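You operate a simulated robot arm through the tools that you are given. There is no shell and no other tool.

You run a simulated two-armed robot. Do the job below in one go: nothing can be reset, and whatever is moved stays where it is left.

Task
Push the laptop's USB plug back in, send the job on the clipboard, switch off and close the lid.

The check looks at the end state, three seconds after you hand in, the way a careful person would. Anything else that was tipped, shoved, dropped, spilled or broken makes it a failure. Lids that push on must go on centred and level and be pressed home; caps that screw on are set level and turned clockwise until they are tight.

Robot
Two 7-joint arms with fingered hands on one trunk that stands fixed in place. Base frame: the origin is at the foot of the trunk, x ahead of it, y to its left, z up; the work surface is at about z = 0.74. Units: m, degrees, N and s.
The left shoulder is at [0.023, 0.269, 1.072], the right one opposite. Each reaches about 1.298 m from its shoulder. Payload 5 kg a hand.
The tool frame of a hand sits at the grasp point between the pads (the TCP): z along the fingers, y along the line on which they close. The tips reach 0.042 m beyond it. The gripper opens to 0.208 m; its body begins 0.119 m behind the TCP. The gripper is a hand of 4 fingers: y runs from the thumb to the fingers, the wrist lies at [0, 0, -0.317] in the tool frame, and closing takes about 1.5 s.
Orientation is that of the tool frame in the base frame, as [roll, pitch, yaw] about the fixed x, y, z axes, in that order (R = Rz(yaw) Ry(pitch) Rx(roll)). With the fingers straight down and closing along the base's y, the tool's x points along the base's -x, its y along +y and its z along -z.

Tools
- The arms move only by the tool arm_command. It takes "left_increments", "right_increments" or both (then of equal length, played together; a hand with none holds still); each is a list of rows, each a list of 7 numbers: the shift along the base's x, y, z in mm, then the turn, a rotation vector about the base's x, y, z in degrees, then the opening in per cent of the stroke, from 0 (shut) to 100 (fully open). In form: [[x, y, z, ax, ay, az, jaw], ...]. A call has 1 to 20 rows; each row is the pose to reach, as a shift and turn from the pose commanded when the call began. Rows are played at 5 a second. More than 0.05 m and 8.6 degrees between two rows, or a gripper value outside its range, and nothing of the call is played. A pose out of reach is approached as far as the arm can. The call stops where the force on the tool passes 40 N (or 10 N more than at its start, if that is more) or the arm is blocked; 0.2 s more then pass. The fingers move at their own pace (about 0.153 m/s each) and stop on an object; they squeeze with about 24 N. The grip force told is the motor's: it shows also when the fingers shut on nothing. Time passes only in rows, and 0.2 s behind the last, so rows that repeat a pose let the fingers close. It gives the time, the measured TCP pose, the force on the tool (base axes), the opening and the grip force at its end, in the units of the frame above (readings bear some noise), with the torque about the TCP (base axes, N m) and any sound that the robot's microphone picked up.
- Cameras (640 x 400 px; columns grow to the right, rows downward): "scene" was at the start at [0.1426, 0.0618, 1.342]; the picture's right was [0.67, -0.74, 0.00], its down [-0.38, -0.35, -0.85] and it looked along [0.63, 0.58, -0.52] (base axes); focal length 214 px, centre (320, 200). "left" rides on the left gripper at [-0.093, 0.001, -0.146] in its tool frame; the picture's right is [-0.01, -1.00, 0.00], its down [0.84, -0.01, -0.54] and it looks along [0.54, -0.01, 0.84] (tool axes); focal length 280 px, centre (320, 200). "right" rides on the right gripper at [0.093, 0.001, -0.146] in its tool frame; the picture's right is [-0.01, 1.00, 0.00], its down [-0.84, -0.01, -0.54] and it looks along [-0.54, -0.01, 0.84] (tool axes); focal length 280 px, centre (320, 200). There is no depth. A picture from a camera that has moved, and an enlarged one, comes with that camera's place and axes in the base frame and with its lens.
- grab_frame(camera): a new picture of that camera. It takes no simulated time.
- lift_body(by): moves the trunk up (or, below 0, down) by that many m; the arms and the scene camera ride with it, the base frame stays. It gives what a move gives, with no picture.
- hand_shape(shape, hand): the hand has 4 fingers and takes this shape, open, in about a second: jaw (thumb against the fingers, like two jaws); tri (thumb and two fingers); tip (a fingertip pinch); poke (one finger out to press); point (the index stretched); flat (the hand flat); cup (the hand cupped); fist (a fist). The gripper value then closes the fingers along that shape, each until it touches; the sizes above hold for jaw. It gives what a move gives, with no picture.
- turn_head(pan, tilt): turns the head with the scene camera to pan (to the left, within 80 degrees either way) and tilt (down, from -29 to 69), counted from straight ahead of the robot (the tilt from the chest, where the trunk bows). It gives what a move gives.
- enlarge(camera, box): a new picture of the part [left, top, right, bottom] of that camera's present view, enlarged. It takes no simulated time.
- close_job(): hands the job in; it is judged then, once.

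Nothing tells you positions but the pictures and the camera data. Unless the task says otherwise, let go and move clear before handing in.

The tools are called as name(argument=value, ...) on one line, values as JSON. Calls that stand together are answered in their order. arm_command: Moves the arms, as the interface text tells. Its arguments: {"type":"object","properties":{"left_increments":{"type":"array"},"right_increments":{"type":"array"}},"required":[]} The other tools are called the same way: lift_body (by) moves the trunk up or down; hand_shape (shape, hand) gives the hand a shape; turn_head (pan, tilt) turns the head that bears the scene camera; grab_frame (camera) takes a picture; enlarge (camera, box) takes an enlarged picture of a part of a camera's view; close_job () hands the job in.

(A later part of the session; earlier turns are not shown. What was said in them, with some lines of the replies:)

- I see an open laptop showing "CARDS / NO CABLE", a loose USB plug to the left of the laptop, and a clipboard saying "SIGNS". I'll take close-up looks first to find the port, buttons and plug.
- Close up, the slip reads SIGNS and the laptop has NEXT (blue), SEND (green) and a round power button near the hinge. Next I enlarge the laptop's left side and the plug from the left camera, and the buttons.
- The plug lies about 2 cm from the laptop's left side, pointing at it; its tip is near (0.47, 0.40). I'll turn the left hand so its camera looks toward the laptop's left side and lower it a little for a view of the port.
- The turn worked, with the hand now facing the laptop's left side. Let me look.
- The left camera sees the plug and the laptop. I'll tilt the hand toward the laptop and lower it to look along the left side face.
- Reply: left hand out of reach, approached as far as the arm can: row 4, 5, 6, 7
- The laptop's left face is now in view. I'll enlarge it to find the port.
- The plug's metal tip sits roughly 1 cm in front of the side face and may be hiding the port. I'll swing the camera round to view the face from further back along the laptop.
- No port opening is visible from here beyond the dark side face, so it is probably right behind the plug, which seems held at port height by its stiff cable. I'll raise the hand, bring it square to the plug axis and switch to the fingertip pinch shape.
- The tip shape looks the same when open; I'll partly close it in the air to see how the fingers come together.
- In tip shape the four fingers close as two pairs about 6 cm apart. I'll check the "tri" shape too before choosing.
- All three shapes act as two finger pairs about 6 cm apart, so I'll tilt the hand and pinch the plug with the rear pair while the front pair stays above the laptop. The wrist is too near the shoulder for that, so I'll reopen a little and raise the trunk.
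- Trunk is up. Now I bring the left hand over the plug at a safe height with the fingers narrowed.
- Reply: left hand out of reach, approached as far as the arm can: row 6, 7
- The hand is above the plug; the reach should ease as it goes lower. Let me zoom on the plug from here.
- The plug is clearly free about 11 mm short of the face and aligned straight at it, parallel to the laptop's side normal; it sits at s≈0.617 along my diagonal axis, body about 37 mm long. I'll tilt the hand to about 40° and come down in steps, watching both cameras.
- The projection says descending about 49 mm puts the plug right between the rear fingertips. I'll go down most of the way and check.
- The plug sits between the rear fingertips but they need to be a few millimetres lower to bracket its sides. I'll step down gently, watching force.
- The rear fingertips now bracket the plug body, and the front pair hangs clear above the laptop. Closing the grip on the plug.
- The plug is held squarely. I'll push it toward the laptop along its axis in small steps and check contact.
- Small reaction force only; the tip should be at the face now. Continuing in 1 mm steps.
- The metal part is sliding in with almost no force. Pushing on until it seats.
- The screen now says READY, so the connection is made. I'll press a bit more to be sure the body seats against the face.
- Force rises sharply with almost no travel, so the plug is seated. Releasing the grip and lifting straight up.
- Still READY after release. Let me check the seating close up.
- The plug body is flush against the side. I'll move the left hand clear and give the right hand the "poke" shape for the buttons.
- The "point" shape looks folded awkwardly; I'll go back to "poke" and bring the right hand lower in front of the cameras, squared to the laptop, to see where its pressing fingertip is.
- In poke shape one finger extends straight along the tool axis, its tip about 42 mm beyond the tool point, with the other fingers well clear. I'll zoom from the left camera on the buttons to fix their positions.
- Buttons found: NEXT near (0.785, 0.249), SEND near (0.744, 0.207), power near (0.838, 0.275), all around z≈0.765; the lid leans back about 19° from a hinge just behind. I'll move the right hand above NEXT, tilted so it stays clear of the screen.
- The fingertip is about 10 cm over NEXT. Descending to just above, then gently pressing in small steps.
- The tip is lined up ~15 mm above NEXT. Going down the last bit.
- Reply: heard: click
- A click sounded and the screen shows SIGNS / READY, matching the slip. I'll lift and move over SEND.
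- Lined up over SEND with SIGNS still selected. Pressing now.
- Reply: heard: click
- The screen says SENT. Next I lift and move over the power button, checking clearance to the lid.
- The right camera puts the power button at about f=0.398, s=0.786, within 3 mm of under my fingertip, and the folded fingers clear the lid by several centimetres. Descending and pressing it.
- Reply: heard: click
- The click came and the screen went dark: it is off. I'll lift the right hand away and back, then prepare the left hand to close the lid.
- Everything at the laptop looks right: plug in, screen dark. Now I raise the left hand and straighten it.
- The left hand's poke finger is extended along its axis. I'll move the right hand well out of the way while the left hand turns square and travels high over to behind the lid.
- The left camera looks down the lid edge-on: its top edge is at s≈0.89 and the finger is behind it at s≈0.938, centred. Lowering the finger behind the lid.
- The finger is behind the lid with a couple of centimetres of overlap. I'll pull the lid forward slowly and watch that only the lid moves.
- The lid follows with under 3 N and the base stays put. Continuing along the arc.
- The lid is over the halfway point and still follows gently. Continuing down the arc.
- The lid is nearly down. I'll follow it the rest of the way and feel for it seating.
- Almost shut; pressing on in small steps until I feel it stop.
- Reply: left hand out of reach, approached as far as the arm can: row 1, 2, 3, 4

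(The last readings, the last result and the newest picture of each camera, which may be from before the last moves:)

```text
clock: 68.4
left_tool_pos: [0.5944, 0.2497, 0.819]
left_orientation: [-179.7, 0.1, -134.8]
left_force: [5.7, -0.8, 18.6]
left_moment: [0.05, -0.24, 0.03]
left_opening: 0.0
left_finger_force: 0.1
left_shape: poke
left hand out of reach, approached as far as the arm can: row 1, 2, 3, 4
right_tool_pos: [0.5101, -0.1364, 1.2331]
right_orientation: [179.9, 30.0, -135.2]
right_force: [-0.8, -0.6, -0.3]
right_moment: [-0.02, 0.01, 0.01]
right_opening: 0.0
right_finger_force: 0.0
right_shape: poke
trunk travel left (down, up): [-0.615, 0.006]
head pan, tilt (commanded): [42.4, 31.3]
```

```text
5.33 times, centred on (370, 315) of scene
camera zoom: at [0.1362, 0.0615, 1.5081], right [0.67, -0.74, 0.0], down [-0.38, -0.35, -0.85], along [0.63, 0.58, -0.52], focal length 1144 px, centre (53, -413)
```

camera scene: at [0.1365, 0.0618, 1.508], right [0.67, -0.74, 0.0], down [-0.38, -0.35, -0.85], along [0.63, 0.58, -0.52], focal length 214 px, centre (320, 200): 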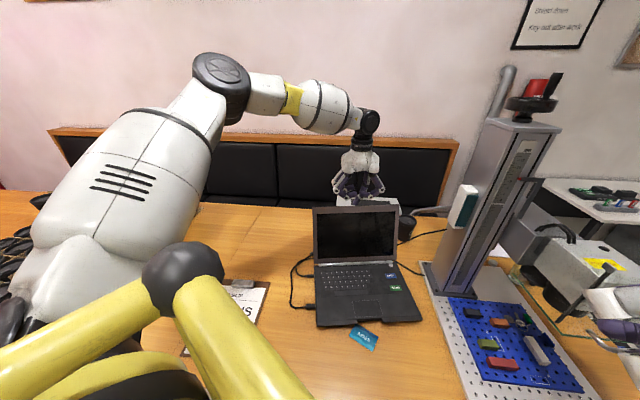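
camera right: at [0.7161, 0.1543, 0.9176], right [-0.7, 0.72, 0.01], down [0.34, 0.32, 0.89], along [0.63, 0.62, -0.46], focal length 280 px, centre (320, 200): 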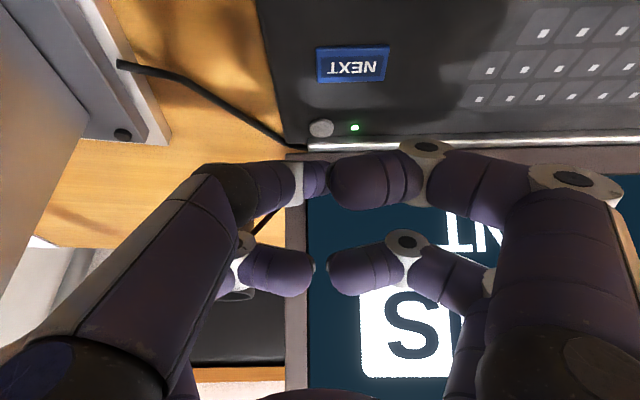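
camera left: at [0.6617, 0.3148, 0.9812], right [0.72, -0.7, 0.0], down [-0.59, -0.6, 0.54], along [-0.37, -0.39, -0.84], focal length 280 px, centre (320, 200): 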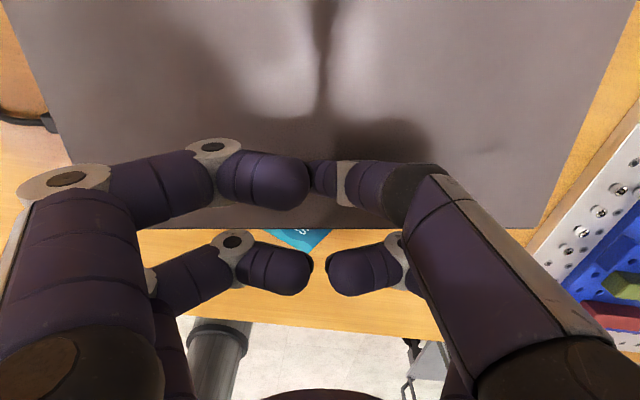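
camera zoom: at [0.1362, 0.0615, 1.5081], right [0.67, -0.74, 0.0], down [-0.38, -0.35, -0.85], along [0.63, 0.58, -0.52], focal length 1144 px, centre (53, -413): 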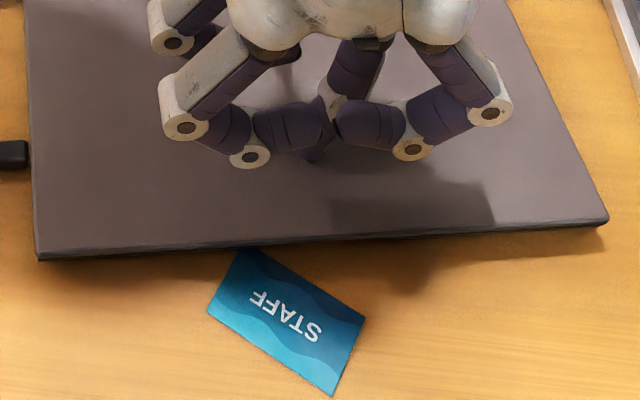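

The force rose to about 19 N with no further travel, so the lid is fully shut. Lifting straight off.

arm_command(left_increments=[[0, 0, 8, 0, 0, 0, 0], [0, 0, 25, 0, 0, 0, 0], [0, 0, 55, 0, 0, 0, 0], [0, 0, 95, 0, 0, 0, 0], [0, 5, 140, 0, 0, 0, 0], [0, 15, 185, 0, 0, 0, 0], [0, 35, 225, 0, 0, 0, 0], [-5, 65, 260, 0, 0, 0, 0], [-10, 100, 290, 0, 0, 0, 0], [-20, 135, 310, 0, 0, 0, 0]])

grab_frame(camera="scene")

enlarge(camera="scene", box=[280, 220, 440, 340])

grab_frame(camera="left")

grab_frame(camera="right")

```text
clock: 70.6
left_tool_pos: [0.5737, 0.3862, 1.1265]
left_orientation: [-179.8, 0.1, -134.9]
left_force: [-0.7, 0.7, -1.0]
left_moment: [-0.06, -0.12, 0.01]
left_opening: 0.0
left_finger_force: 0.0
left_shape: poke
right_tool_pos: [0.5101, -0.1362, 1.2335]
right_orientation: [-180.0, 30.1, -135.0]
right_force: [-0.5, 0.9, 0.8]
right_moment: [-0.09, -0.06, -0.08]
right_opening: 0.0
right_finger_force: 0.2
right_shape: poke
trunk travel left (down, up): [-0.615, 0.006]
head pan, tilt (commanded): [42.4, 31.3]
```

```text
taken
camera scene: at [0.1357, 0.0628, 1.508], right [0.67, -0.74, 0.0], down [-0.38, -0.35, -0.85], along [0.63, 0.58, -0.52], focal length 214 px, centre (320, 200)
```

scene: 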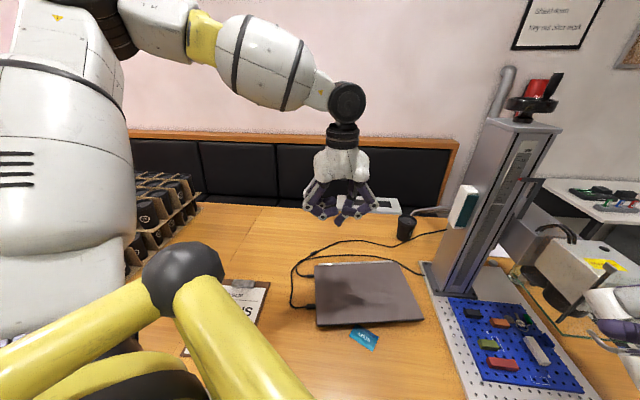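

```text
3.33 times, centred on (360, 280) of scene
camera zoom: at [0.1357, 0.0628, 1.508], right [0.67, -0.74, 0.0], down [-0.38, -0.35, -0.85], along [0.63, 0.58, -0.52], focal length 715 px, centre (187, -67)
```

zoom: 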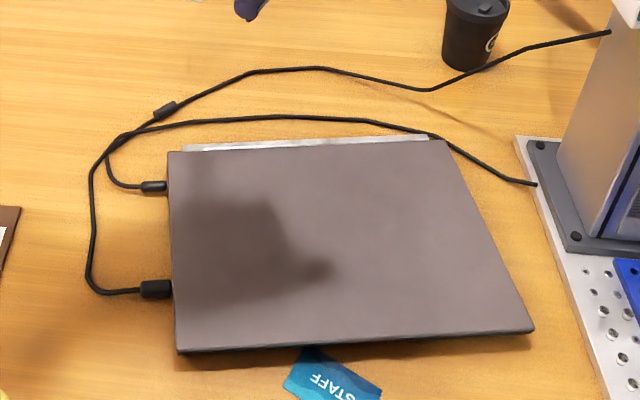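

```text
taken
camera left: at [0.6385, 0.4523, 1.2732], right [0.72, -0.7, 0.0], down [-0.59, -0.6, 0.54], along [-0.37, -0.39, -0.84], focal length 280 px, centre (320, 200)
```

left: 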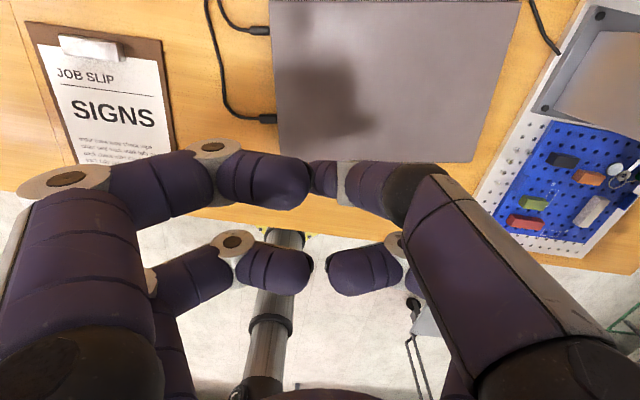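

```text
taken
camera right: at [0.3991, -0.2418, 1.3123], right [-0.7, 0.72, 0.01], down [0.33, 0.32, 0.89], along [0.63, 0.62, -0.46], focal length 280 px, centre (320, 200)
```

right: 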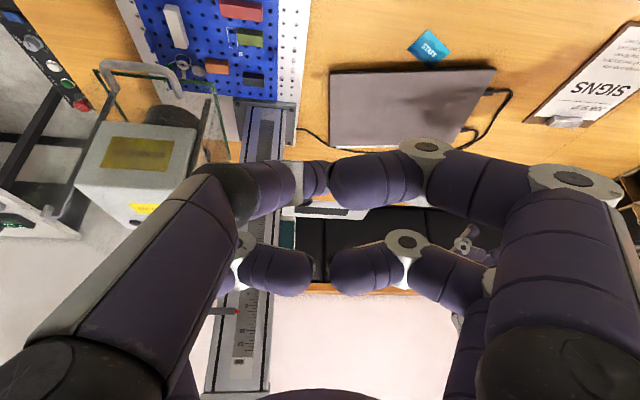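

The lid is down and the plug is in. I'll check closely that the lid sits flush and the plug is seated.

enlarge(camera="left", box=[230, 0, 350, 170])

enlarge(camera="scene", box=[300, 285, 430, 345])

enlarge(camera="right", box=[310, 20, 530, 170])

```text
2.35 times, centred on (290, 85) of left
camera zoom: at [0.6385, 0.4523, 1.2732], right [0.72, -0.7, 0.0], down [-0.59, -0.6, 0.54], along [-0.37, -0.39, -0.84], focal length 660 px, centre (391, 471)
```

zoom: 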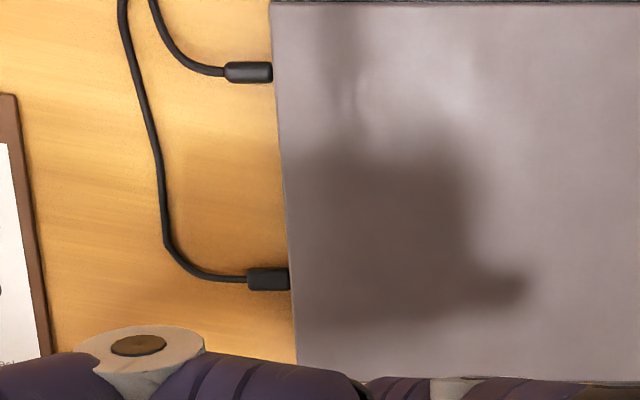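

```text
4.92 times, centred on (365, 315) of scene
camera zoom: at [0.1357, 0.0628, 1.508], right [0.67, -0.74, 0.0], down [-0.38, -0.35, -0.85], along [0.63, 0.58, -0.52], focal length 1056 px, centre (98, -366)
```

zoom: 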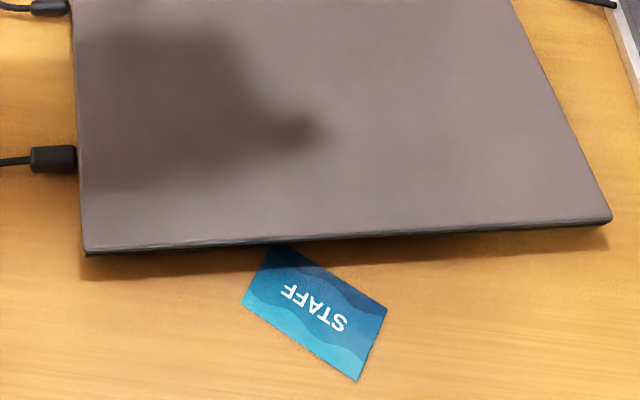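

```text
2.67 times, centred on (420, 95) of right
camera zoom: at [0.3991, -0.2418, 1.3123], right [-0.7, 0.72, 0.01], down [0.33, 0.32, 0.89], along [0.63, 0.62, -0.46], focal length 748 px, centre (53, 480)
```

zoom: 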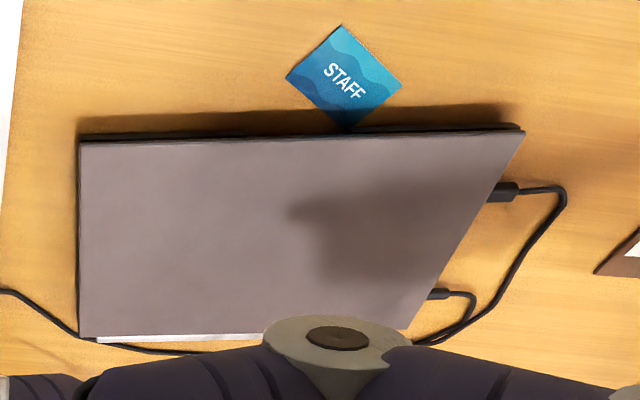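

The laptop looks shut from above. I'll move the left hand further off and bring the right camera lower in front for a look at the closing gap.

arm_command(left_increments=[[-10, 12, 10, 0, 0, 0, 0], [-25, 30, 20, 0, 0, 0, 0], [-40, 48, 30, 0, 0, 0, 0], [-55, 66, 42, 0, 0, 0, 0], [-70, 84, 55, 0, 0, 0, 0], [-85, 102, 68, 0, 0, 0, 0], [-100, 120, 80, 0, 0, 0, 0], [-100, 120, 80, 0, 0, 0, 0]], right_increments=[[0, 25, -25, 0, 0, 0, 0], [0, 55, -60, 0, 0, 0, 0], [0, 85, -95, 0, 0, 0, 0], [0, 115, -130, 0, 0, 0, 0], [0, 145, -170, 0, 0, 0, 0], [0, 175, -205, 0, 0, 0, 0], [0, 205, -240, 0, 0, 0, 0], [0, 225, -265, 0, 0, 0, 0]])

grab_frame(camera="right")

enlarge(camera="right", box=[200, 40, 440, 190])

```text
clock: 72.4
left_tool_pos: [0.4737, 0.5055, 1.2075]
left_orientation: [-179.9, 0.0, -135.1]
left_force: [1.4, -0.6, -0.2]
left_moment: [0.05, 0.07, 0.0]
left_opening: 0.0
left_finger_force: 0.1
left_shape: poke
right_tool_pos: [0.5131, 0.0876, 0.9665]
right_orientation: [179.9, 30.0, -135.1]
right_force: [-0.6, -0.3, 0.3]
right_moment: [0.03, 0.04, 0.01]
right_opening: 0.0001
right_finger_force: 0.0
right_shape: poke
trunk travel left (down, up): [-0.615, 0.006]
head pan, tilt (commanded): [42.4, 31.3]
```

```text
taken
camera right: at [0.402, -0.0198, 1.0467], right [-0.7, 0.72, 0.01], down [0.34, 0.32, 0.89], along [0.63, 0.62, -0.46], focal length 280 px, centre (320, 200)
```

right: 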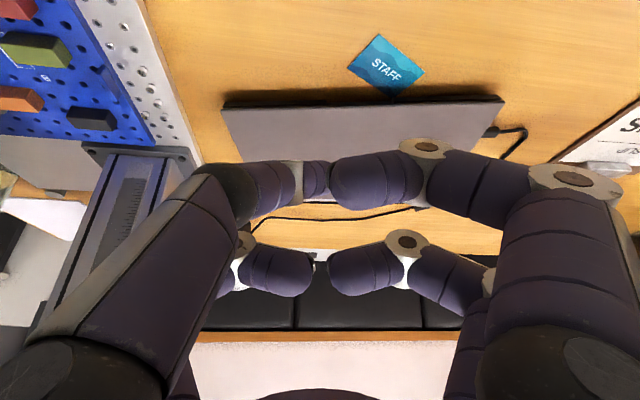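

```text
2.67 times, centred on (320, 115) of right
camera zoom: at [0.402, -0.0198, 1.0467], right [-0.7, 0.72, 0.01], down [0.34, 0.32, 0.89], along [0.63, 0.62, -0.46], focal length 748 px, centre (320, 427)
```

zoom: 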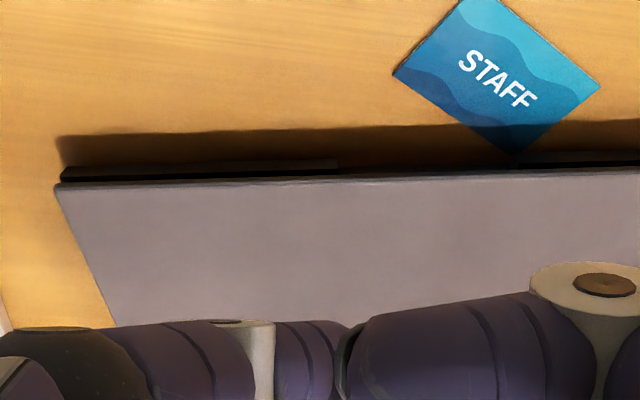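

enlarge(camera="right", box=[210, 80, 300, 130])

enlarge(camera="right", box=[430, 75, 540, 145])

```text
7.11 times, centred on (255, 105) of right
camera zoom: at [0.402, -0.0198, 1.0467], right [-0.7, 0.72, 0.01], down [0.34, 0.32, 0.89], along [0.63, 0.62, -0.46], focal length 1994 px, centre (782, 876)
```

zoom: 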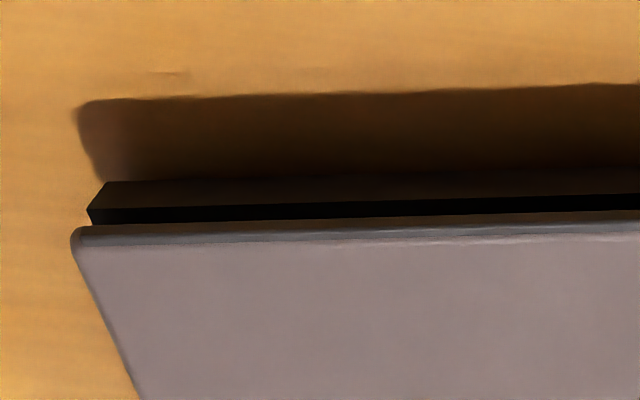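

```text
5.71 times, centred on (485, 110) of right
camera zoom: at [0.402, -0.0198, 1.0467], right [-0.7, 0.72, 0.01], down [0.34, 0.32, 0.89], along [0.63, 0.62, -0.46], focal length 1602 px, centre (-623, 714)
```

zoom: 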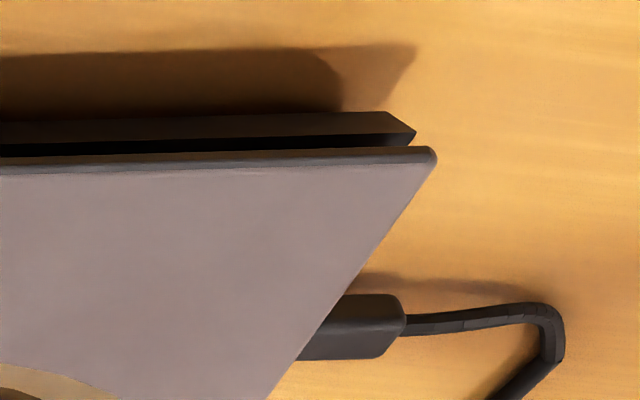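

There is a dark band under the lid edge that could be the base's sloped lip in shadow or a small gap. I'll lower the right camera to see it more from the side.

arm_command(right_increments=[[-5, -5, -35, 0, 0, 0, 0], [-10, -10, -70, 0, 0, 0, 0], [-15, -15, -105, 0, 0, 0, 0], [-15, -15, -125, 0, 0, 0, 0], [-15, -15, -125, 0, 0, 0, 0]])

grab_frame(camera="right")

enlarge(camera="right", box=[410, 110, 540, 180])

enlarge(camera="right", box=[130, 110, 320, 190])

```text
clock: 73.6
left_tool_pos: [0.4725, 0.5052, 1.2088]
left_orientation: [-179.9, 0.1, -135.0]
left_force: [1.0, 0.4, 0.2]
left_moment: [-0.01, -0.04, -0.03]
left_opening: 0.0
left_finger_force: 0.1
left_shape: poke
right_tool_pos: [0.4961, 0.0723, 0.8424]
right_orientation: [180.0, 30.1, -135.1]
right_force: [-0.4, 0.3, 0.6]
right_moment: [0.02, 0.0, 0.01]
right_opening: 0.0
right_finger_force: 0.1
right_shape: poke
trunk travel left (down, up): [-0.615, 0.006]
head pan, tilt (commanded): [42.4, 31.3]
```

```text
taken
camera right: at [0.3863, -0.0348, 0.9211], right [-0.7, 0.72, 0.01], down [0.34, 0.32, 0.89], along [0.63, 0.62, -0.46], focal length 280 px, centre (320, 200)
```

right: 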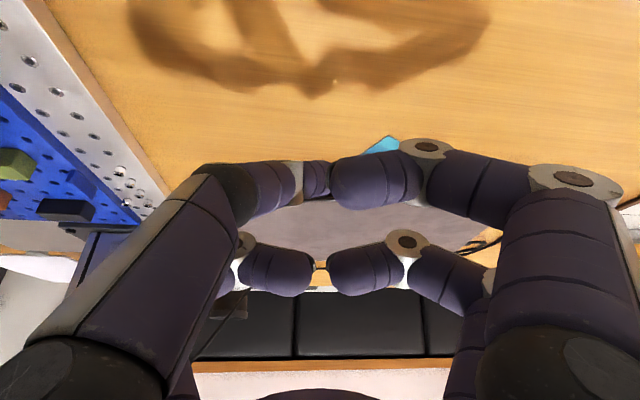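

```text
4.92 times, centred on (475, 145) of right
camera zoom: at [0.3863, -0.0348, 0.9211], right [-0.7, 0.72, 0.01], down [0.34, 0.32, 0.89], along [0.63, 0.62, -0.46], focal length 1380 px, centre (-443, 471)
```

zoom: 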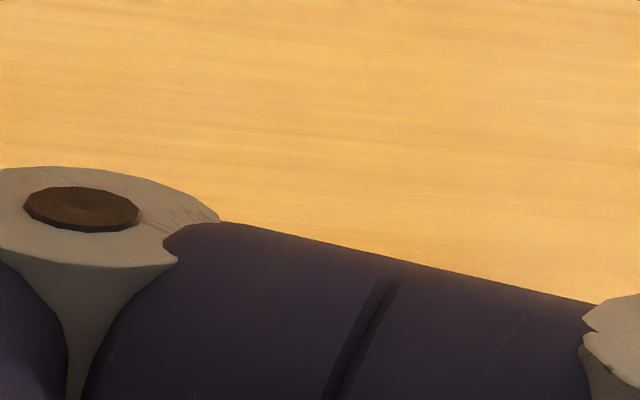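

```text
3.37 times, centred on (225, 150) of right
camera zoom: at [0.3863, -0.0348, 0.9211], right [-0.7, 0.72, 0.01], down [0.34, 0.32, 0.89], along [0.63, 0.62, -0.46], focal length 944 px, centre (640, 368)
```

zoom: 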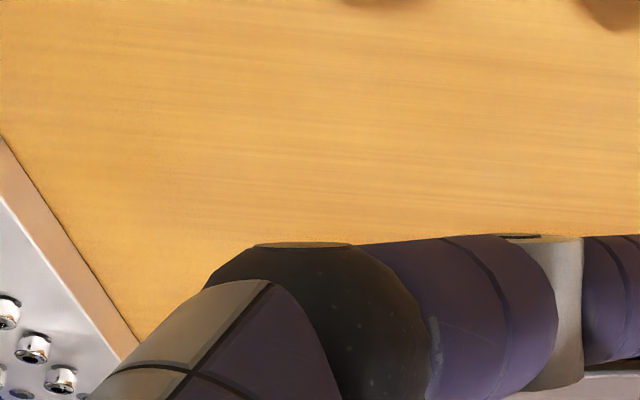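

The fingers block the view; I'll open the right hand, which is in free space, to clear the camera's line of sight.

hand_shape(hand="right", shape="jaw")

grab_frame(camera="right")

enlarge(camera="right", box=[170, 150, 470, 260])

```text
clock: 74.5
left_tool_pos: [0.4748, 0.5048, 1.2073]
left_orientation: [-180.0, 0.0, -134.9]
left_force: [-0.5, 0.1, 0.4]
left_moment: [-0.01, 0.04, -0.01]
left_opening: 0.0002
left_finger_force: 0.2
left_shape: poke
right_tool_pos: [0.4961, 0.0711, 0.8421]
right_orientation: [179.9, 30.0, -135.2]
right_force: [0.1, 0.6, -0.1]
right_moment: [0.0, -0.03, 0.03]
right_opening: 0.2075
right_finger_force: 0.1
right_shape: jaw
trunk travel left (down, up): [-0.615, 0.006]
head pan, tilt (commanded): [42.4, 31.3]
```

```text
taken
camera right: at [0.3863, -0.0346, 0.9213], right [-0.7, 0.72, 0.01], down [0.34, 0.32, 0.89], along [0.63, 0.62, -0.46], focal length 280 px, centre (320, 200)
```

right: 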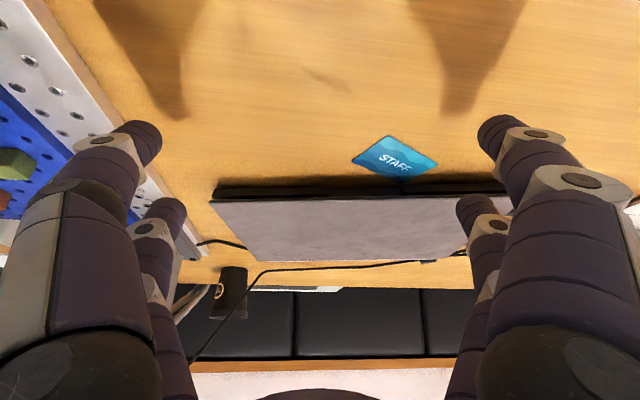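

```text
2.13 times, centred on (320, 205) of right
camera zoom: at [0.3863, -0.0346, 0.9213], right [-0.7, 0.72, 0.01], down [0.34, 0.32, 0.89], along [0.63, 0.62, -0.46], focal length 598 px, centre (320, 189)
```

zoom: 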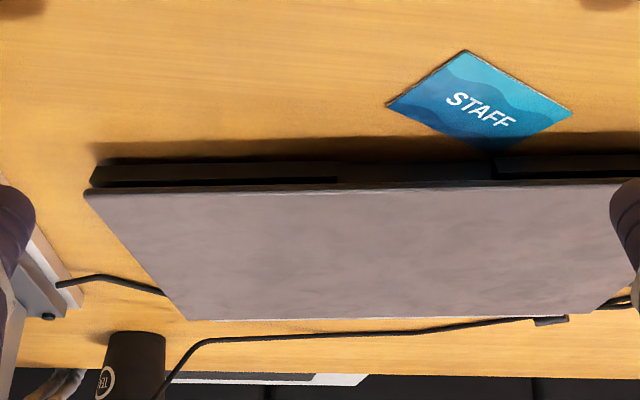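

enlarge(camera="right", box=[200, 175, 280, 215])

enlarge(camera="right", box=[390, 165, 490, 215])

enlarge(camera="right", box=[290, 165, 390, 215])

```text
8.00 times, centred on (240, 195) of right
camera zoom: at [0.3863, -0.0346, 0.9213], right [-0.7, 0.72, 0.01], down [0.34, 0.32, 0.89], along [0.63, 0.62, -0.46], focal length 2243 px, centre (960, 240)
```

zoom: 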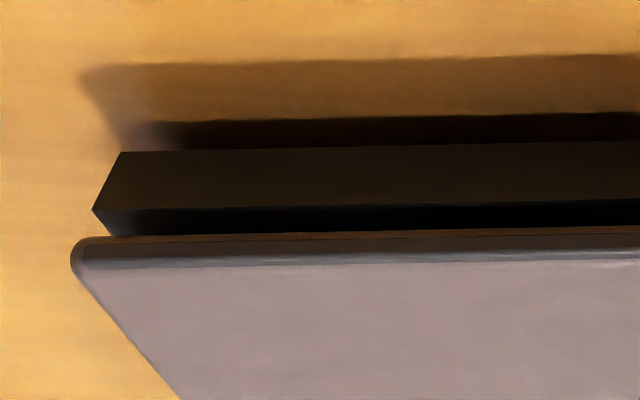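

```text
6.40 times, centred on (440, 190) of right
camera zoom: at [0.3863, -0.0346, 0.9213], right [-0.7, 0.72, 0.01], down [0.34, 0.32, 0.89], along [0.63, 0.62, -0.46], focal length 1794 px, centre (-448, 264)
```

zoom: 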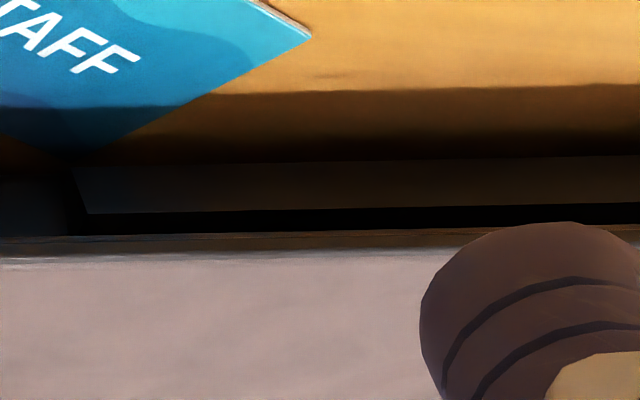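

```text
6.40 times, centred on (340, 190) of right
camera zoom: at [0.3863, -0.0346, 0.9213], right [-0.7, 0.72, 0.01], down [0.34, 0.32, 0.89], along [0.63, 0.62, -0.46], focal length 1794 px, centre (192, 264)
```

zoom: 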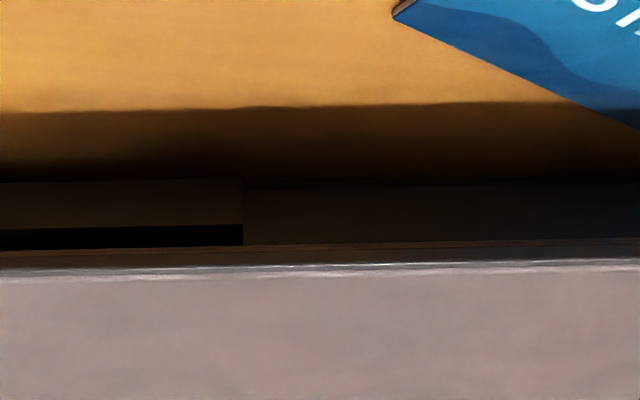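

In the notch at the front the base meets the lid with no gap showing, and the dark band elsewhere is just the shaded top of the lip, so the lid is flush. I'll raise the right hand clear and take a last look over the whole scene.

arm_command(right_increments=[[0, 0, 30, 0, 0, 0, 100], [0, -15, 65, 0, 0, 0, 100], [0, -40, 105, 0, 0, 0, 100], [0, -70, 145, 0, 0, 0, 100], [0, -105, 185, 0, 0, 0, 100], [0, -140, 225, 0, 0, 0, 100], [0, -175, 265, 0, 0, 0, 100], [0, -200, 300, 0, 0, 0, 100], [0, -200, 320, 0, 0, 0, 100]])

grab_frame(camera="scene")

enlarge(camera="scene", box=[270, 180, 450, 330])

enlarge(camera="left", box=[200, 0, 520, 200])

```text
refused: row 5 steps farther than a row can; nothing moved
```

```text
taken
camera scene: at [0.1368, 0.0618, 1.5079], right [0.67, -0.74, 0.0], down [-0.38, -0.35, -0.85], along [0.63, 0.58, -0.52], focal length 214 px, centre (320, 200)
```

scene: 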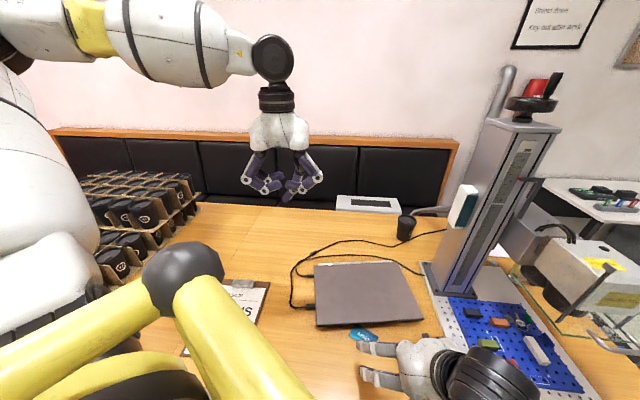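

```text
2.67 times, centred on (360, 255) of scene
camera zoom: at [0.1368, 0.0618, 1.5079], right [0.67, -0.74, 0.0], down [-0.38, -0.35, -0.85], along [0.63, 0.58, -0.52], focal length 572 px, centre (213, 53)
```

zoom: 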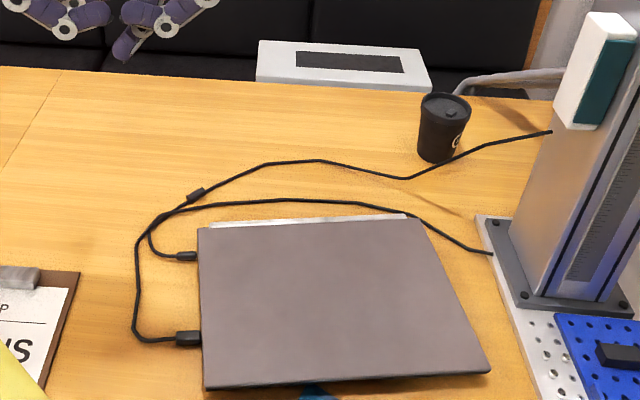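

```text
2.00 times, centred on (360, 100) of left
camera zoom: at [0.5383, 0.5722, 1.3539], right [0.72, -0.7, 0.0], down [-0.59, -0.6, 0.54], along [-0.37, -0.39, -0.84], focal length 561 px, centre (240, 400)
```

zoom: 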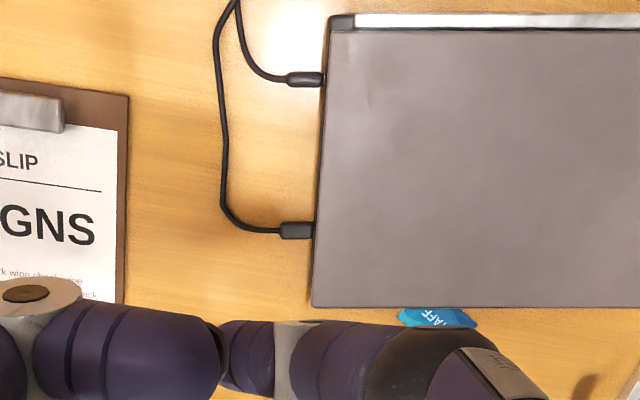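

The retreat row was too large and nothing moved; the laptop, cable, cup and card are where they were. Retrying with smaller steps.

arm_command(right_increments=[[0, 0, 30, 0, 0, 0, 100], [0, -12, 65, 0, 0, 0, 100], [0, -30, 100, 0, 0, 0, 100], [0, -52, 135, 0, 0, 0, 100], [0, -76, 170, 0, 0, 0, 100], [0, -100, 205, 0, 0, 0, 100], [0, -124, 240, 0, 0, 0, 100], [0, -148, 275, 0, 0, 0, 100], [0, -170, 310, 0, 0, 0, 100], [0, -170, 310, 0, 0, 0, 100]])

grab_frame(camera="scene")

enlarge(camera="scene", box=[280, 220, 440, 350])

```text
clock: 76.7
left_tool_pos: [0.4749, 0.5048, 1.2073]
left_orientation: [-179.9, 0.0, -134.9]
left_force: [-0.7, -0.3, -0.3]
left_moment: [0.0, 0.03, -0.02]
left_opening: 0.0
left_finger_force: 0.1
left_shape: poke
right_tool_pos: [0.4967, -0.0966, 1.1537]
right_orientation: [179.9, 30.0, -135.1]
right_force: [1.2, 0.4, 0.3]
right_moment: [-0.02, 0.06, 0.0]
right_opening: 0.208
right_finger_force: 0.1
right_shape: jaw
trunk travel left (down, up): [-0.615, 0.006]
head pan, tilt (commanded): [42.4, 31.3]
```

```text
taken
camera scene: at [0.1372, 0.062, 1.5078], right [0.67, -0.74, 0.0], down [-0.38, -0.35, -0.85], along [0.63, 0.58, -0.52], focal length 214 px, centre (320, 200)
```

scene: 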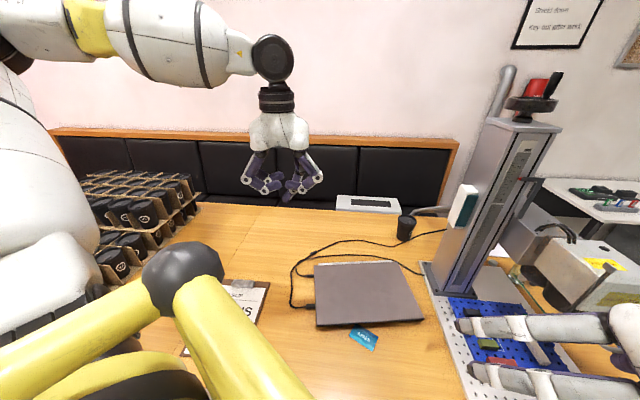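

```text
3.08 times, centred on (360, 285) of scene
camera zoom: at [0.1372, 0.062, 1.5078], right [0.67, -0.74, 0.0], down [-0.38, -0.35, -0.85], along [0.63, 0.58, -0.52], focal length 660 px, centre (197, -62)
```

zoom: 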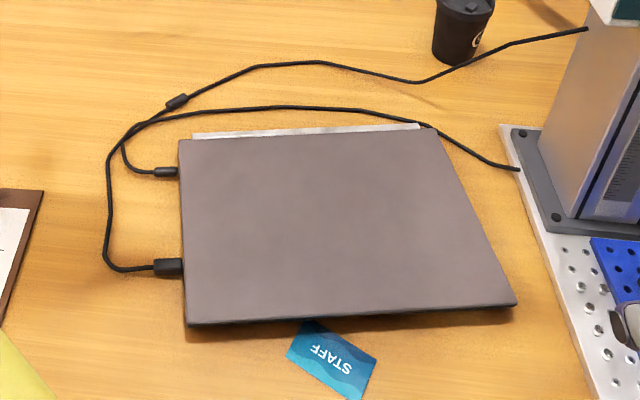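

The USB plug is in and SIGNS was sent. The laptop is switched off with its lid shut, nothing else has moved, and both hands are clear. Handing in.

close_job()

```text
The job is handed in.
```

The job is done and handed in; I have not been told the result of the check.

- **USB plug:** I pushed it into the laptop's left side until it stopped. The screen went from NO CABLE to READY.
- **Job:** the clipboard slip read SIGNS, so I pressed NEXT once to change from CARDS. I then pressed SEND, and the screen showed SIGNS / SENT.
- **Power:** I pressed the power button, heard the click, and the screen went dark.
- **Lid:** I brought it down and pressed until it would go no further. A close look along the front edge showed no gap.

In the last pictures the STAFF card, cup, cables and clipboard were where they had been, and both hands were clear of the laptop.
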